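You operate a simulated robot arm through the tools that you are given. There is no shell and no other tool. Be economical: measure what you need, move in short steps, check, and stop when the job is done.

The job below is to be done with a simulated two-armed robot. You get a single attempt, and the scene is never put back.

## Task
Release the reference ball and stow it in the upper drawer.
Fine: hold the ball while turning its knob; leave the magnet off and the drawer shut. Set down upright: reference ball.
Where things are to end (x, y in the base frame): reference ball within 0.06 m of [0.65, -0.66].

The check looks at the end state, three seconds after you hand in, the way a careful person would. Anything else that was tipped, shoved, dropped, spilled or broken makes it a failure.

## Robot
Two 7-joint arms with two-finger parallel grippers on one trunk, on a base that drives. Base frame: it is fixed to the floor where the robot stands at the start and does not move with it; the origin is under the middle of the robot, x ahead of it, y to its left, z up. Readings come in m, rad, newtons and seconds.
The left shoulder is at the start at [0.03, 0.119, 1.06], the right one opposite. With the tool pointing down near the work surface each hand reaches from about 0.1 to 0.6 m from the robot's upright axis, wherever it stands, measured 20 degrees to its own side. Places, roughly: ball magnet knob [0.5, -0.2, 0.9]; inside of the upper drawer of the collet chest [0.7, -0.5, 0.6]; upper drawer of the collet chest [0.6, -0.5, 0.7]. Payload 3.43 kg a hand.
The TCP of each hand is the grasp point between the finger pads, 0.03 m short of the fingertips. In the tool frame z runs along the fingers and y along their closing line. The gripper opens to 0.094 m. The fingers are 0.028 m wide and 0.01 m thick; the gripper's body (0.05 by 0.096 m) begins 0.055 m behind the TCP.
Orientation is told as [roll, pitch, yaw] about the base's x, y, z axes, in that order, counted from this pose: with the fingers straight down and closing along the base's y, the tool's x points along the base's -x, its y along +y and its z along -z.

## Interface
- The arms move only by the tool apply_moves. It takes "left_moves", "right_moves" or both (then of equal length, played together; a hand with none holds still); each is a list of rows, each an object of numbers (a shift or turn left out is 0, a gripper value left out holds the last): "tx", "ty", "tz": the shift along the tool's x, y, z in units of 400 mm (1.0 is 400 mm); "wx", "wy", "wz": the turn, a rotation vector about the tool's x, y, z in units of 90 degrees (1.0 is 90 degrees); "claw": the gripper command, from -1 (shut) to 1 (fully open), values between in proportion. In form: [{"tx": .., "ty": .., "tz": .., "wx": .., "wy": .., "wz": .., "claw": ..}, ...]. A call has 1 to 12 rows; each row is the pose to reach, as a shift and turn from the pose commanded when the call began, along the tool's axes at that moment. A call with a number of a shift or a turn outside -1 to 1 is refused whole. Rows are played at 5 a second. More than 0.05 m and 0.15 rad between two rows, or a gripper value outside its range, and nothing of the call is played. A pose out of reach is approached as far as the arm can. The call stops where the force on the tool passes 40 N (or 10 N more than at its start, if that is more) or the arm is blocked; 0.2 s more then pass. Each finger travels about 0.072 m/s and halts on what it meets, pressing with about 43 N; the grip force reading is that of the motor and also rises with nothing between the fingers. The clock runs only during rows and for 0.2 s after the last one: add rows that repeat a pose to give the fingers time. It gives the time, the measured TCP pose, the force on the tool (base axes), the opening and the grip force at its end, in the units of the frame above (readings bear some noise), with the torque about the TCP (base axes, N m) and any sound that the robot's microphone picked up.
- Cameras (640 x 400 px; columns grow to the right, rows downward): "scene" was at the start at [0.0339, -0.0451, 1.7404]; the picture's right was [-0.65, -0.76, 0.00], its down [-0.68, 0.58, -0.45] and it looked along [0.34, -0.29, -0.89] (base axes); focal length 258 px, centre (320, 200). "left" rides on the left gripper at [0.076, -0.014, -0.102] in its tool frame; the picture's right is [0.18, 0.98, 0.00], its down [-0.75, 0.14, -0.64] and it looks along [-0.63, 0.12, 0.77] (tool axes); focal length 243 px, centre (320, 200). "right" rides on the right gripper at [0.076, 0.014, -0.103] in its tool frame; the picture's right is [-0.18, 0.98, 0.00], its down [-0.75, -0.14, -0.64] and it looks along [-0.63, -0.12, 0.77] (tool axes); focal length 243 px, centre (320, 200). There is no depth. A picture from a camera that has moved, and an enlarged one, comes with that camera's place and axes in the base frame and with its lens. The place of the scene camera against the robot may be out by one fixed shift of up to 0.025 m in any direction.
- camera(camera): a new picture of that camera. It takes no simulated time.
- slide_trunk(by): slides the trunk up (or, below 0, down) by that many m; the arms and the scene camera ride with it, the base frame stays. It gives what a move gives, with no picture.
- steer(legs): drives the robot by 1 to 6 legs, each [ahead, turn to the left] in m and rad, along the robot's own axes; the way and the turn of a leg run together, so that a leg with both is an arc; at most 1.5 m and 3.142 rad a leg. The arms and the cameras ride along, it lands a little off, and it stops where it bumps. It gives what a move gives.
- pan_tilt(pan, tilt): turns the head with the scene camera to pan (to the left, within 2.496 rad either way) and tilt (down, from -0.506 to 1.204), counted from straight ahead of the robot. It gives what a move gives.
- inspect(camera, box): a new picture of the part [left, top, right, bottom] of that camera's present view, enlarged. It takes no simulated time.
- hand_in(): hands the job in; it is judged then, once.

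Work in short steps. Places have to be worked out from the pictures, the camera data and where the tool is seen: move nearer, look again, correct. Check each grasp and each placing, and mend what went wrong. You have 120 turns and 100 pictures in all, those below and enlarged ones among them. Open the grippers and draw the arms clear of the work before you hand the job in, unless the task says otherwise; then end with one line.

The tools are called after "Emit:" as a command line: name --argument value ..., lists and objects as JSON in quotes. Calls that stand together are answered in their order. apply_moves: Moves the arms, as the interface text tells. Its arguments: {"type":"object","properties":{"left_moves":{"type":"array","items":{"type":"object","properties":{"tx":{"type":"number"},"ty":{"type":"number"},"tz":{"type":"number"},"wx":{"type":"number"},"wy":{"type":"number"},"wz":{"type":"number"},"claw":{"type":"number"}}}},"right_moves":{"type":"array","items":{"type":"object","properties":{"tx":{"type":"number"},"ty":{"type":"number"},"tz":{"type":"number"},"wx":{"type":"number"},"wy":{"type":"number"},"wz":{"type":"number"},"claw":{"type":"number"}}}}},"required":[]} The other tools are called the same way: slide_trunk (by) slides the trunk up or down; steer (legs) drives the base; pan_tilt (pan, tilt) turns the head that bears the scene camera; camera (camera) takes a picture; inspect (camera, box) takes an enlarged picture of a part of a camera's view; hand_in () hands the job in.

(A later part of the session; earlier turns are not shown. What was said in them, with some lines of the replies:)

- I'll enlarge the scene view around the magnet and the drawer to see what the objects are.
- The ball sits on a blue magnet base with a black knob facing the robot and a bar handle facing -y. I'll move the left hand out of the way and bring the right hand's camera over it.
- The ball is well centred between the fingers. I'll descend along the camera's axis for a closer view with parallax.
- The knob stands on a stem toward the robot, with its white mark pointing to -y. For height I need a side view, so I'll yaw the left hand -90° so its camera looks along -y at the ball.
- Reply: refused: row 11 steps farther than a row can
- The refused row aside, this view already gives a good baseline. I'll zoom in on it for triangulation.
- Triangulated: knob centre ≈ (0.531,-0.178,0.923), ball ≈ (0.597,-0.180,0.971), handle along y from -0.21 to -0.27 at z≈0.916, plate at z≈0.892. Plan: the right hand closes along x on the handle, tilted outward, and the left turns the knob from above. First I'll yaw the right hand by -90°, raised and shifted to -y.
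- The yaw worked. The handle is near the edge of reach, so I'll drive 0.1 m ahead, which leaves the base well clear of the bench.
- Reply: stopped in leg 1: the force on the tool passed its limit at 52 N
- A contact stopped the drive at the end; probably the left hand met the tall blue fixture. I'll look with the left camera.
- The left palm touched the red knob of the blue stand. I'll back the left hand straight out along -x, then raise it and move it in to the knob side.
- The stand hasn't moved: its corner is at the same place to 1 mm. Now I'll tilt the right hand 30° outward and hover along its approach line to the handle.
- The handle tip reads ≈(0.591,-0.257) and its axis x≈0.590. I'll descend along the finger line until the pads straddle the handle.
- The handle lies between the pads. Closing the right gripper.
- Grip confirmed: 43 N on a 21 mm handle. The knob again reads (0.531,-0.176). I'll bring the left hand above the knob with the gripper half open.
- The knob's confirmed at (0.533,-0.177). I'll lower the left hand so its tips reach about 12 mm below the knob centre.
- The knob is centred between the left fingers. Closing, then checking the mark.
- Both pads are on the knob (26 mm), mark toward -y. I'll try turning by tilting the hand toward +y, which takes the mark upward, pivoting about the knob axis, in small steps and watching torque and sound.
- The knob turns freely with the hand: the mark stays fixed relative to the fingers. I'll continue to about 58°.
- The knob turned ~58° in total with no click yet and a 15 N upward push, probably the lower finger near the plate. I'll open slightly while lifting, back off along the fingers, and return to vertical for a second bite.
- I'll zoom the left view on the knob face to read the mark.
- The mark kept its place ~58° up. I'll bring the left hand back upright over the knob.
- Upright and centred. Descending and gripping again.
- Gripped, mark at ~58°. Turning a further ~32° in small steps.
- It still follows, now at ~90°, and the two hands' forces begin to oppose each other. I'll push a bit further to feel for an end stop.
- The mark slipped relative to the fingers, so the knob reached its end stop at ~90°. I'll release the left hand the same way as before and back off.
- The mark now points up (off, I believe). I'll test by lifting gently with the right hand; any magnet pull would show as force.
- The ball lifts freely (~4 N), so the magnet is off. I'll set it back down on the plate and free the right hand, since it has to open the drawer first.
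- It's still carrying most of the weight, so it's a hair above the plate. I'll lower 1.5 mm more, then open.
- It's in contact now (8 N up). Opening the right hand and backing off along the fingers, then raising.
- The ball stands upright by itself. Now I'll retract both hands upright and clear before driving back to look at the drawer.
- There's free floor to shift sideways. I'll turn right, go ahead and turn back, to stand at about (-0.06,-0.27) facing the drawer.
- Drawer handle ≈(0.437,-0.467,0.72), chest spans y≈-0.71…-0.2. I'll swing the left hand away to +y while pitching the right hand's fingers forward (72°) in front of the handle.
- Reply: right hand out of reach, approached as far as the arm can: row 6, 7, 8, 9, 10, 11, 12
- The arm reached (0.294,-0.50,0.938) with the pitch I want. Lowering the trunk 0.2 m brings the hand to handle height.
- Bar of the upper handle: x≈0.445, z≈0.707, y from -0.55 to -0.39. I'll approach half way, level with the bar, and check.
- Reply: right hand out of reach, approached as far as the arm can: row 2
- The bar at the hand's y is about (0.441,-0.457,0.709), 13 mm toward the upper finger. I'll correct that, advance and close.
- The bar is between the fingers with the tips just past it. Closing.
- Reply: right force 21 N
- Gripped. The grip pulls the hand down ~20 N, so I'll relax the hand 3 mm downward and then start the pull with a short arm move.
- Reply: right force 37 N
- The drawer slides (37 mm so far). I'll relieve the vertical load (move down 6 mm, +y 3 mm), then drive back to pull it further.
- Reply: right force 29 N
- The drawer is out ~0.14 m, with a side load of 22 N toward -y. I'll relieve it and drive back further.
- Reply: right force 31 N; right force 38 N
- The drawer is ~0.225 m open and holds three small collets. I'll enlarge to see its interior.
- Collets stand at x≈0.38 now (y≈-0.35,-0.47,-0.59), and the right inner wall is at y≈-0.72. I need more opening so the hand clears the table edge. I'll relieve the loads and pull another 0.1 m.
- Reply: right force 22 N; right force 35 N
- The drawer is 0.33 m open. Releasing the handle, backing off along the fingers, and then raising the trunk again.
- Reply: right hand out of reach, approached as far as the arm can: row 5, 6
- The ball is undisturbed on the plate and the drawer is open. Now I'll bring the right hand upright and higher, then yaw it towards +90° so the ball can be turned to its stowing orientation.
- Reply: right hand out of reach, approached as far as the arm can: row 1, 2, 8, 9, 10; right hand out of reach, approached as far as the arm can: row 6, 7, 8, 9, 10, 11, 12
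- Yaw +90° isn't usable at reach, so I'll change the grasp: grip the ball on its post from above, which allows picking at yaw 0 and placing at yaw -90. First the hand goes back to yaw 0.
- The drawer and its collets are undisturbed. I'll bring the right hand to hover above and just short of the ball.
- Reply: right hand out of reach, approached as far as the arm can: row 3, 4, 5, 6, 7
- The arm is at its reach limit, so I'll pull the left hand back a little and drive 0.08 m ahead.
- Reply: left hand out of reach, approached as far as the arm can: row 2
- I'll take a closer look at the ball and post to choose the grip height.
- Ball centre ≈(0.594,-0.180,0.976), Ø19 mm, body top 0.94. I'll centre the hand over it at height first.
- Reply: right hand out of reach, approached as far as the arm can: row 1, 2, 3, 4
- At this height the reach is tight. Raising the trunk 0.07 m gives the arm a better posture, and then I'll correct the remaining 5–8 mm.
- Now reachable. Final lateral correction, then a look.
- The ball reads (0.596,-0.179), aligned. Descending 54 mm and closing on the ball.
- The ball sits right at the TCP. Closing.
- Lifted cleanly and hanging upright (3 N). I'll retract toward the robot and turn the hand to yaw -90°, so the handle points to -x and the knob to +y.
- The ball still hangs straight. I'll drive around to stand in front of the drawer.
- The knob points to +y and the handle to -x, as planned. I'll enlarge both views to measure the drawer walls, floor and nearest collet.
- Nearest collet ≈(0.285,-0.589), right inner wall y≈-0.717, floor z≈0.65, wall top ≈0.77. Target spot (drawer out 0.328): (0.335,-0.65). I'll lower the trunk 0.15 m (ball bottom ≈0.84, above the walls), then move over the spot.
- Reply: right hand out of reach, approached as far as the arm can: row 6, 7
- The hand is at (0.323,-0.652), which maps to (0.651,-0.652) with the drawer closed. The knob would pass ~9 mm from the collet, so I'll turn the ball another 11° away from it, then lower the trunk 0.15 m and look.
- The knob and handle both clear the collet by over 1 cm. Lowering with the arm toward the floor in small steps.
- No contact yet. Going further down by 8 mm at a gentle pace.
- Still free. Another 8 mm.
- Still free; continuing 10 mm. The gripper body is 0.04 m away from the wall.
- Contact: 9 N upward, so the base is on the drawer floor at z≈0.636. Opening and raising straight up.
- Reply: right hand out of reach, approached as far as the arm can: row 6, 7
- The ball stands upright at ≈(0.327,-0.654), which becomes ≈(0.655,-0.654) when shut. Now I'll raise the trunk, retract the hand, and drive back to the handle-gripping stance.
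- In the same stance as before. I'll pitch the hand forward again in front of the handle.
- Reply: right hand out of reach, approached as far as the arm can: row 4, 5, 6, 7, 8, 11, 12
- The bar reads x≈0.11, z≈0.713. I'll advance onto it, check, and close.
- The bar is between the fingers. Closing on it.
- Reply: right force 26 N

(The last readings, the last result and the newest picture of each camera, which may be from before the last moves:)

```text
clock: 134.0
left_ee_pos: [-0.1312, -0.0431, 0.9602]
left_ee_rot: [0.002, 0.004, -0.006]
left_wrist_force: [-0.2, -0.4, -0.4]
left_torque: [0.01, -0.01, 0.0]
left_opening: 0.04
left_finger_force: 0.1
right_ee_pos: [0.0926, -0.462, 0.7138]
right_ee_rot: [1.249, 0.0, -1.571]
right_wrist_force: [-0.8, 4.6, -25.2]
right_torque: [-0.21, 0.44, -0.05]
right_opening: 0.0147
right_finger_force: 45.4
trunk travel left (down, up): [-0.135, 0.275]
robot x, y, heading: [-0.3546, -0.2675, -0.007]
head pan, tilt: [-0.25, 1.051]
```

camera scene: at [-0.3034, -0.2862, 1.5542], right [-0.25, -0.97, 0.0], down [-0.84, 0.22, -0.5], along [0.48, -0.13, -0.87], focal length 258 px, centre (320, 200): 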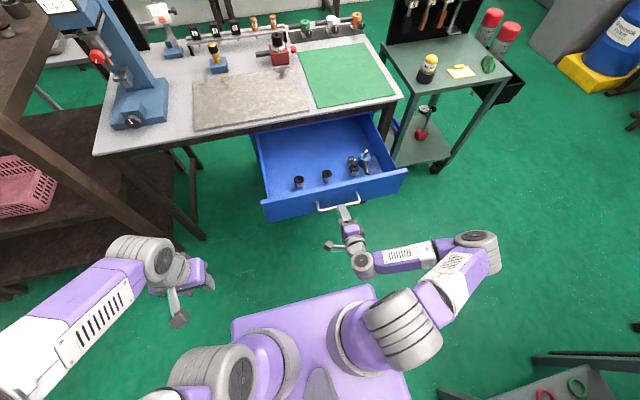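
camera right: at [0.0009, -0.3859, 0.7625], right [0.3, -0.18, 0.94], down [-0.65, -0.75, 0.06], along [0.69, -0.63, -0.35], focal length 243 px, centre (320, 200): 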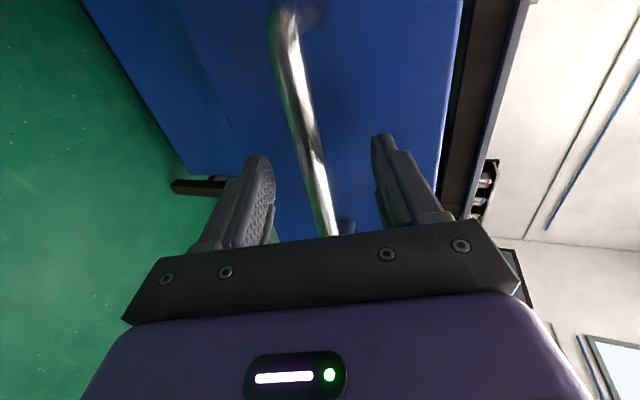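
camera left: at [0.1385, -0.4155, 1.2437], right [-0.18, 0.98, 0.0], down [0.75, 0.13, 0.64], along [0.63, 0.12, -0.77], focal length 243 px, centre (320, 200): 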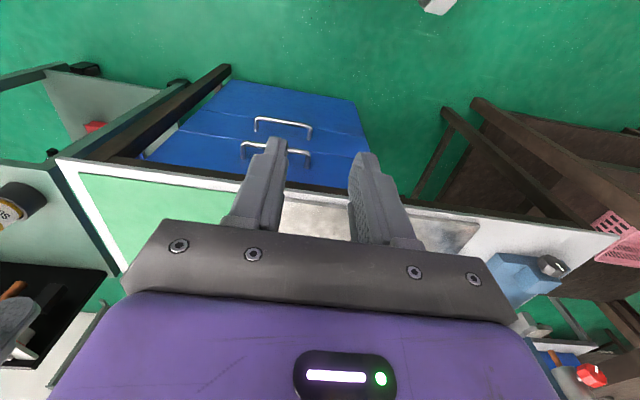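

Gripped. I'll relieve the downward load, then push by driving ahead in short legs.

Emit:
apply_moves --right_moves '[{"ty": -0.006}, {"ty": -0.011}, {"ty": -0.011}]'

Emit:
steer --legs '[[0.1, 0.0]]'

Emit:
camera --camera "scene"

```text
clock: 134.8
left_ee_pos: [-0.1311, -0.0429, 0.9608]
left_ee_rot: [0.0, 0.003, -0.007]
left_wrist_force: [-0.3, -0.6, 0.3]
left_torque: [0.0, 0.02, 0.04]
left_opening: 0.0401
left_finger_force: 0.1
right_ee_pos: [0.0917, -0.4616, 0.7123]
right_ee_rot: [1.263, 0.0, -1.571]
right_wrist_force: [-0.1, -0.9, -1.5]
right_torque: [0.17, 0.09, 0.75]
right_opening: 0.0147
right_finger_force: 44.8
trunk travel left (down, up): [-0.135, 0.275]
robot x, y, heading: [-0.3517, -0.2657, -0.007]
head pan, tilt: [-0.25, 1.051]
```

```text
clock: 136.0
left_ee_pos: [-0.0342, -0.0431, 0.9615]
left_ee_rot: [0.001, 0.004, -0.004]
left_wrist_force: [-0.7, -0.3, 0.1]
left_torque: [0.04, 0.01, -0.03]
left_opening: 0.0402
left_finger_force: 0.1
right_ee_pos: [0.192, -0.4613, 0.7133]
right_ee_rot: [1.263, -0.002, -1.568]
right_wrist_force: [-1.6, 3.3, 13.7]
right_torque: [-0.25, -0.22, -0.4]
right_opening: 0.0148
right_finger_force: 44.8
trunk travel left (down, up): [-0.135, 0.275]
robot x, y, heading: [-0.2543, -0.2667, -0.004]
head pan, tilt: [-0.25, 1.051]
```

```text
14 pictures are left
camera scene: at [-0.205, -0.2861, 1.5542], right [-0.25, -0.97, 0.0], down [-0.84, 0.22, -0.5], along [0.48, -0.13, -0.87], focal length 258 px, centre (320, 200)
```

scene: 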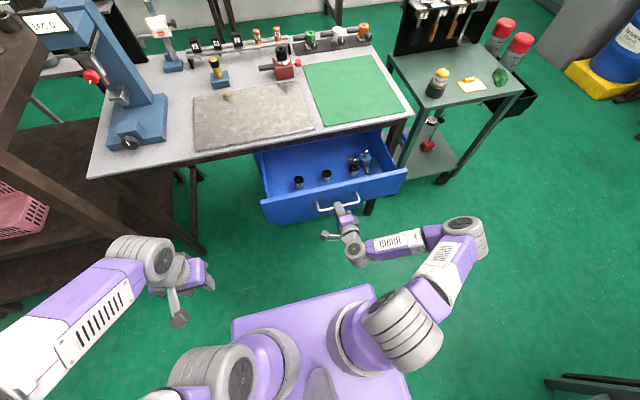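

The contents are steady. Continuing.

Emit:
steer --legs '[[0.1, 0.0]]'

Emit:
camera --camera "scene"

```text
clock: 137.1
left_ee_pos: [0.0664, -0.0435, 0.9607]
left_ee_rot: [0.0, 0.001, -0.008]
left_wrist_force: [1.1, -0.9, -0.7]
left_torque: [0.0, 0.03, 0.01]
left_opening: 0.0399
left_finger_force: 0.0
right_ee_pos: [0.2886, -0.4618, 0.7138]
right_ee_rot: [1.259, -0.001, -1.568]
right_wrist_force: [-2.3, 7.4, 3.7]
right_torque: [-0.25, -0.01, -0.29]
right_opening: 0.0146
right_finger_force: 45.4
trunk travel left (down, up): [-0.135, 0.275]
robot x, y, heading: [-0.1561, -0.2669, -0.009]
head pan, tilt: [-0.25, 1.051]
```

```text
13 pictures are left
camera scene: at [-0.1056, -0.2865, 1.5541], right [-0.25, -0.97, 0.0], down [-0.84, 0.22, -0.5], along [0.48, -0.13, -0.87], focal length 258 px, centre (320, 200)
```

scene: 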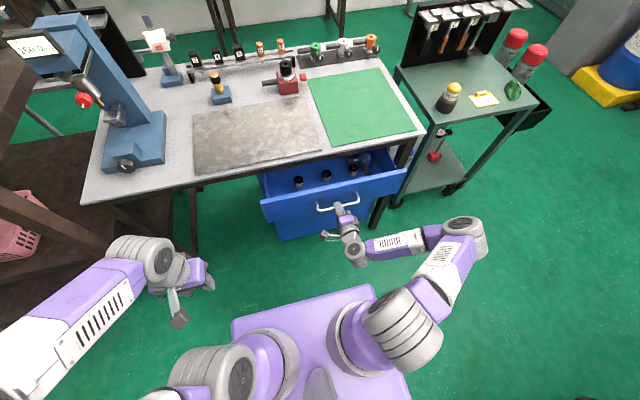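

The ball passes under the table edge without trouble. I'll go another 0.09 m, then finish with the arm.

Emit:
steer --legs '[[0.09, 0.0]]'

Emit:
inspect --camera "scene" --box '[220, 100, 440, 250]'

```text
clock: 138.2
left_ee_pos: [0.1571, -0.0443, 0.9602]
left_ee_rot: [0.001, 0.003, -0.007]
left_wrist_force: [-0.1, -0.1, -0.3]
left_torque: [0.0, 0.03, 0.01]
left_opening: 0.0401
left_finger_force: 0.1
right_ee_pos: [0.3798, -0.4622, 0.7129]
right_ee_rot: [1.259, 0.0, -1.564]
right_wrist_force: [-0.4, 6.5, 1.7]
right_torque: [-0.34, 0.04, -0.41]
right_opening: 0.0148
right_finger_force: 45.2
trunk travel left (down, up): [-0.135, 0.275]
robot x, y, heading: [-0.0661, -0.269, -0.01]
head pan, tilt: [-0.25, 1.051]
```

```text
2.67 times, centred on (330, 175) of scene
camera zoom: at [-0.0147, -0.2875, 1.5541], right [-0.25, -0.97, 0.0], down [-0.84, 0.22, -0.5], along [0.48, -0.13, -0.87], focal length 688 px, centre (293, 267)
```

zoom: 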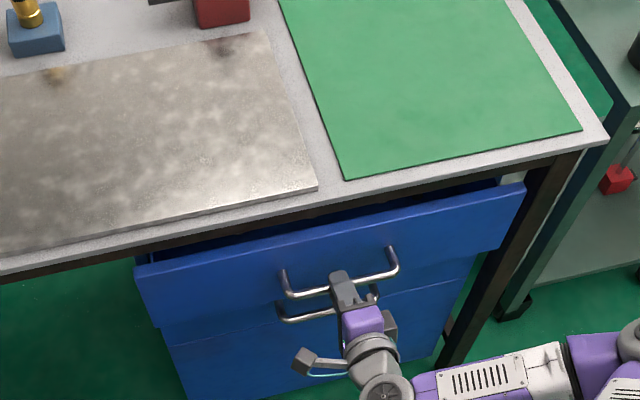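

About 40 mm remain. I'll push in gently with the arm until it seats.

Emit:
apply_moves --right_moves '[{"tz": 0.02, "ty": 0.0065}, {"tz": 0.04, "ty": 0.013}, {"tz": 0.06, "ty": 0.0195}, {"tz": 0.075, "ty": 0.0244}, {"tz": 0.085, "ty": 0.0276}, {"tz": 0.095, "ty": 0.0309}, {"tz": 0.102, "ty": 0.0331}, {"tz": 0.108, "ty": 0.0351}, {"tz": 0.108, "ty": 0.0351}]'

Emit:
inspect --camera "scene" --box '[220, 100, 440, 250]'

```text
clock: 140.2
left_ee_pos: [0.155, -0.0437, 0.962]
left_ee_rot: [0.004, 0.001, -0.008]
left_wrist_force: [0.1, -0.1, 0.1]
left_torque: [-0.01, 0.02, 0.02]
left_opening: 0.0399
left_finger_force: 0.1
right_ee_pos: [0.422, -0.4622, 0.7114]
right_ee_rot: [1.257, 0.003, -1.564]
right_wrist_force: [-35.9, 0.0, -3.3]
right_torque: [-0.32, 0.26, 0.12]
right_opening: 0.0149
right_finger_force: 45.3
trunk travel left (down, up): [-0.135, 0.275]
robot x, y, heading: [-0.0679, -0.2666, -0.005]
head pan, tilt: [-0.25, 1.051]
```

```text
2.67 times, centred on (330, 175) of scene
camera zoom: at [-0.019, -0.2883, 1.554], right [-0.25, -0.97, 0.0], down [-0.84, 0.22, -0.5], along [0.48, -0.13, -0.87], focal length 688 px, centre (293, 267)
```

zoom: 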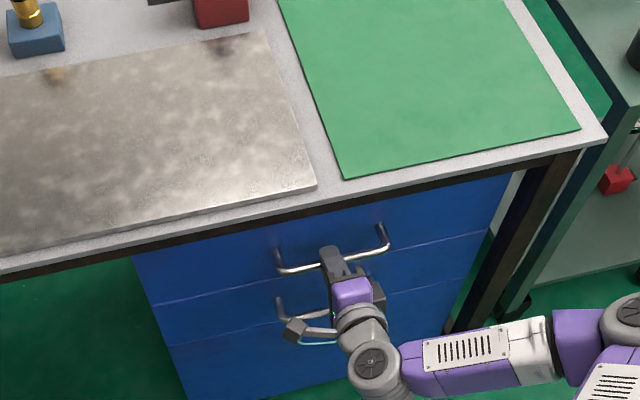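

Seated: 36 N push-back and the face flush. I'll relax the push, open wide and back off straight.

Emit:
apply_moves --right_moves '[{"tz": -0.006, "ty": -0.002}, {"tz": -0.006, "ty": -0.002, "claw": -0.3}, {"tz": -0.006, "ty": -0.002, "claw": 0.3}, {"tz": -0.006, "ty": -0.002, "claw": 0.3}, {"tz": -0.04}, {"tz": -0.08}, {"tz": -0.12}]'

Emit:
steer --legs '[[-0.25, 0.0]]'

Emit:
camera --camera "scene"

Emit:
camera --camera "right"

```text
clock: 141.8
left_ee_pos: [0.1571, -0.0445, 0.9612]
left_ee_rot: [0.002, 0.002, -0.006]
left_wrist_force: [0.2, 0.4, -0.3]
left_torque: [0.01, -0.03, 0.0]
left_opening: 0.04
left_finger_force: 0.0
right_ee_pos: [0.3786, -0.4624, 0.7293]
right_ee_rot: [1.263, 0.001, -1.566]
right_wrist_force: [0.0, 0.1, -0.4]
right_torque: [-0.02, 0.01, 0.0]
right_opening: 0.0612
right_finger_force: 0.1
trunk travel left (down, up): [-0.135, 0.275]
robot x, y, heading: [-0.0651, -0.2678, -0.008]
head pan, tilt: [-0.25, 1.051]
```

```text
clock: 143.7
left_ee_pos: [-0.0922, -0.0432, 0.9607]
left_ee_rot: [0.002, 0.003, -0.008]
left_wrist_force: [0.3, 0.1, 0.5]
left_torque: [0.03, 0.0, 0.01]
left_opening: 0.04
left_finger_force: 0.1
right_ee_pos: [0.1286, -0.4611, 0.7301]
right_ee_rot: [1.261, 0.001, -1.565]
right_wrist_force: [-0.6, 1.0, -0.1]
right_torque: [-0.03, 0.01, -0.05]
right_opening: 0.0611
right_finger_force: 0.1
trunk travel left (down, up): [-0.135, 0.275]
robot x, y, heading: [-0.3163, -0.2688, -0.011]
head pan, tilt: [-0.25, 1.051]
```

```text
10 pictures are left
camera scene: at [-0.2646, -0.2862, 1.5541], right [-0.26, -0.97, 0.0], down [-0.84, 0.22, -0.5], along [0.48, -0.13, -0.87], focal length 258 px, centre (320, 200)
```

scene: 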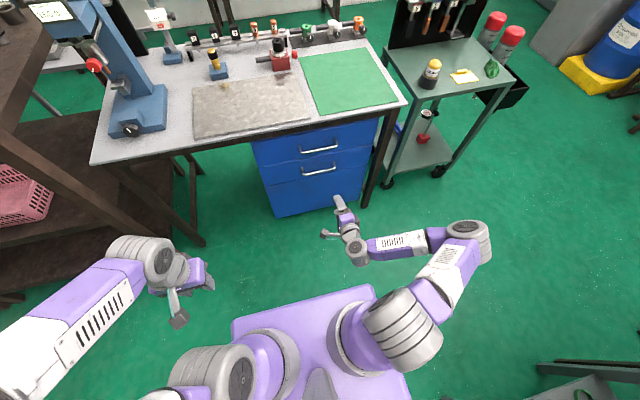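

```text
9 pictures are left
camera right: at [0.0375, -0.3861, 0.7744], right [0.3, -0.18, 0.94], down [-0.65, -0.76, 0.06], along [0.7, -0.63, -0.35], focal length 243 px, centre (320, 200)
```

right: 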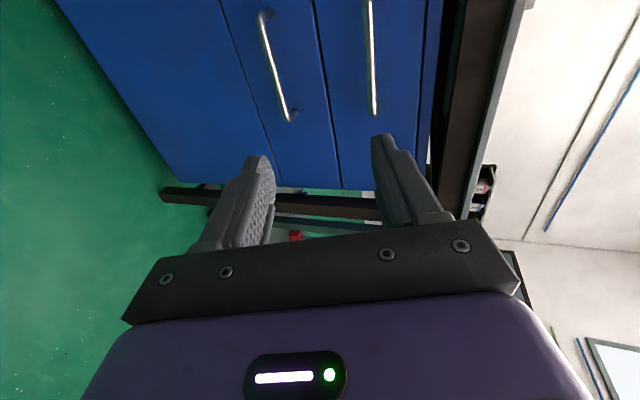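

The drawer is flush shut, the bench is undisturbed and both arms are clear. I'll open both grippers fully and then hand in.

Emit:
apply_moves --left_moves '[{"claw": 1}, {"claw": 1}, {"claw": 1}]' --right_moves '[{"claw": 1}, {"claw": 1}, {"claw": 1}]'

Emit:
hand_in

```text
clock: 144.5
left_ee_pos: [-0.0911, -0.0424, 0.9611]
left_ee_rot: [0.002, 0.002, -0.007]
left_wrist_force: [-0.3, -0.3, 0.4]
left_torque: [0.01, 0.0, 0.02]
left_opening: 0.094
left_finger_force: 0.1
right_ee_pos: [0.1301, -0.4606, 0.7277]
right_ee_rot: [1.263, 0.003, -1.568]
right_wrist_force: [-0.3, 0.1, -0.9]
right_torque: [0.0, 0.02, -0.01]
right_opening: 0.0942
right_finger_force: 0.1
trunk travel left (down, up): [-0.135, 0.275]
robot x, y, heading: [-0.3149, -0.2624, -0.014]
head pan, tilt: [-0.25, 1.051]
```

```text
The job is handed in.
```

The job is handed in: with the magnet off, I set the reference ball upright in the upper drawer and shut it, which should leave the ball at about (0.655, -0.654), worked out from its spot before closing and not seen afterwards; early on the left hand bumped the blue stand, but it did not move.
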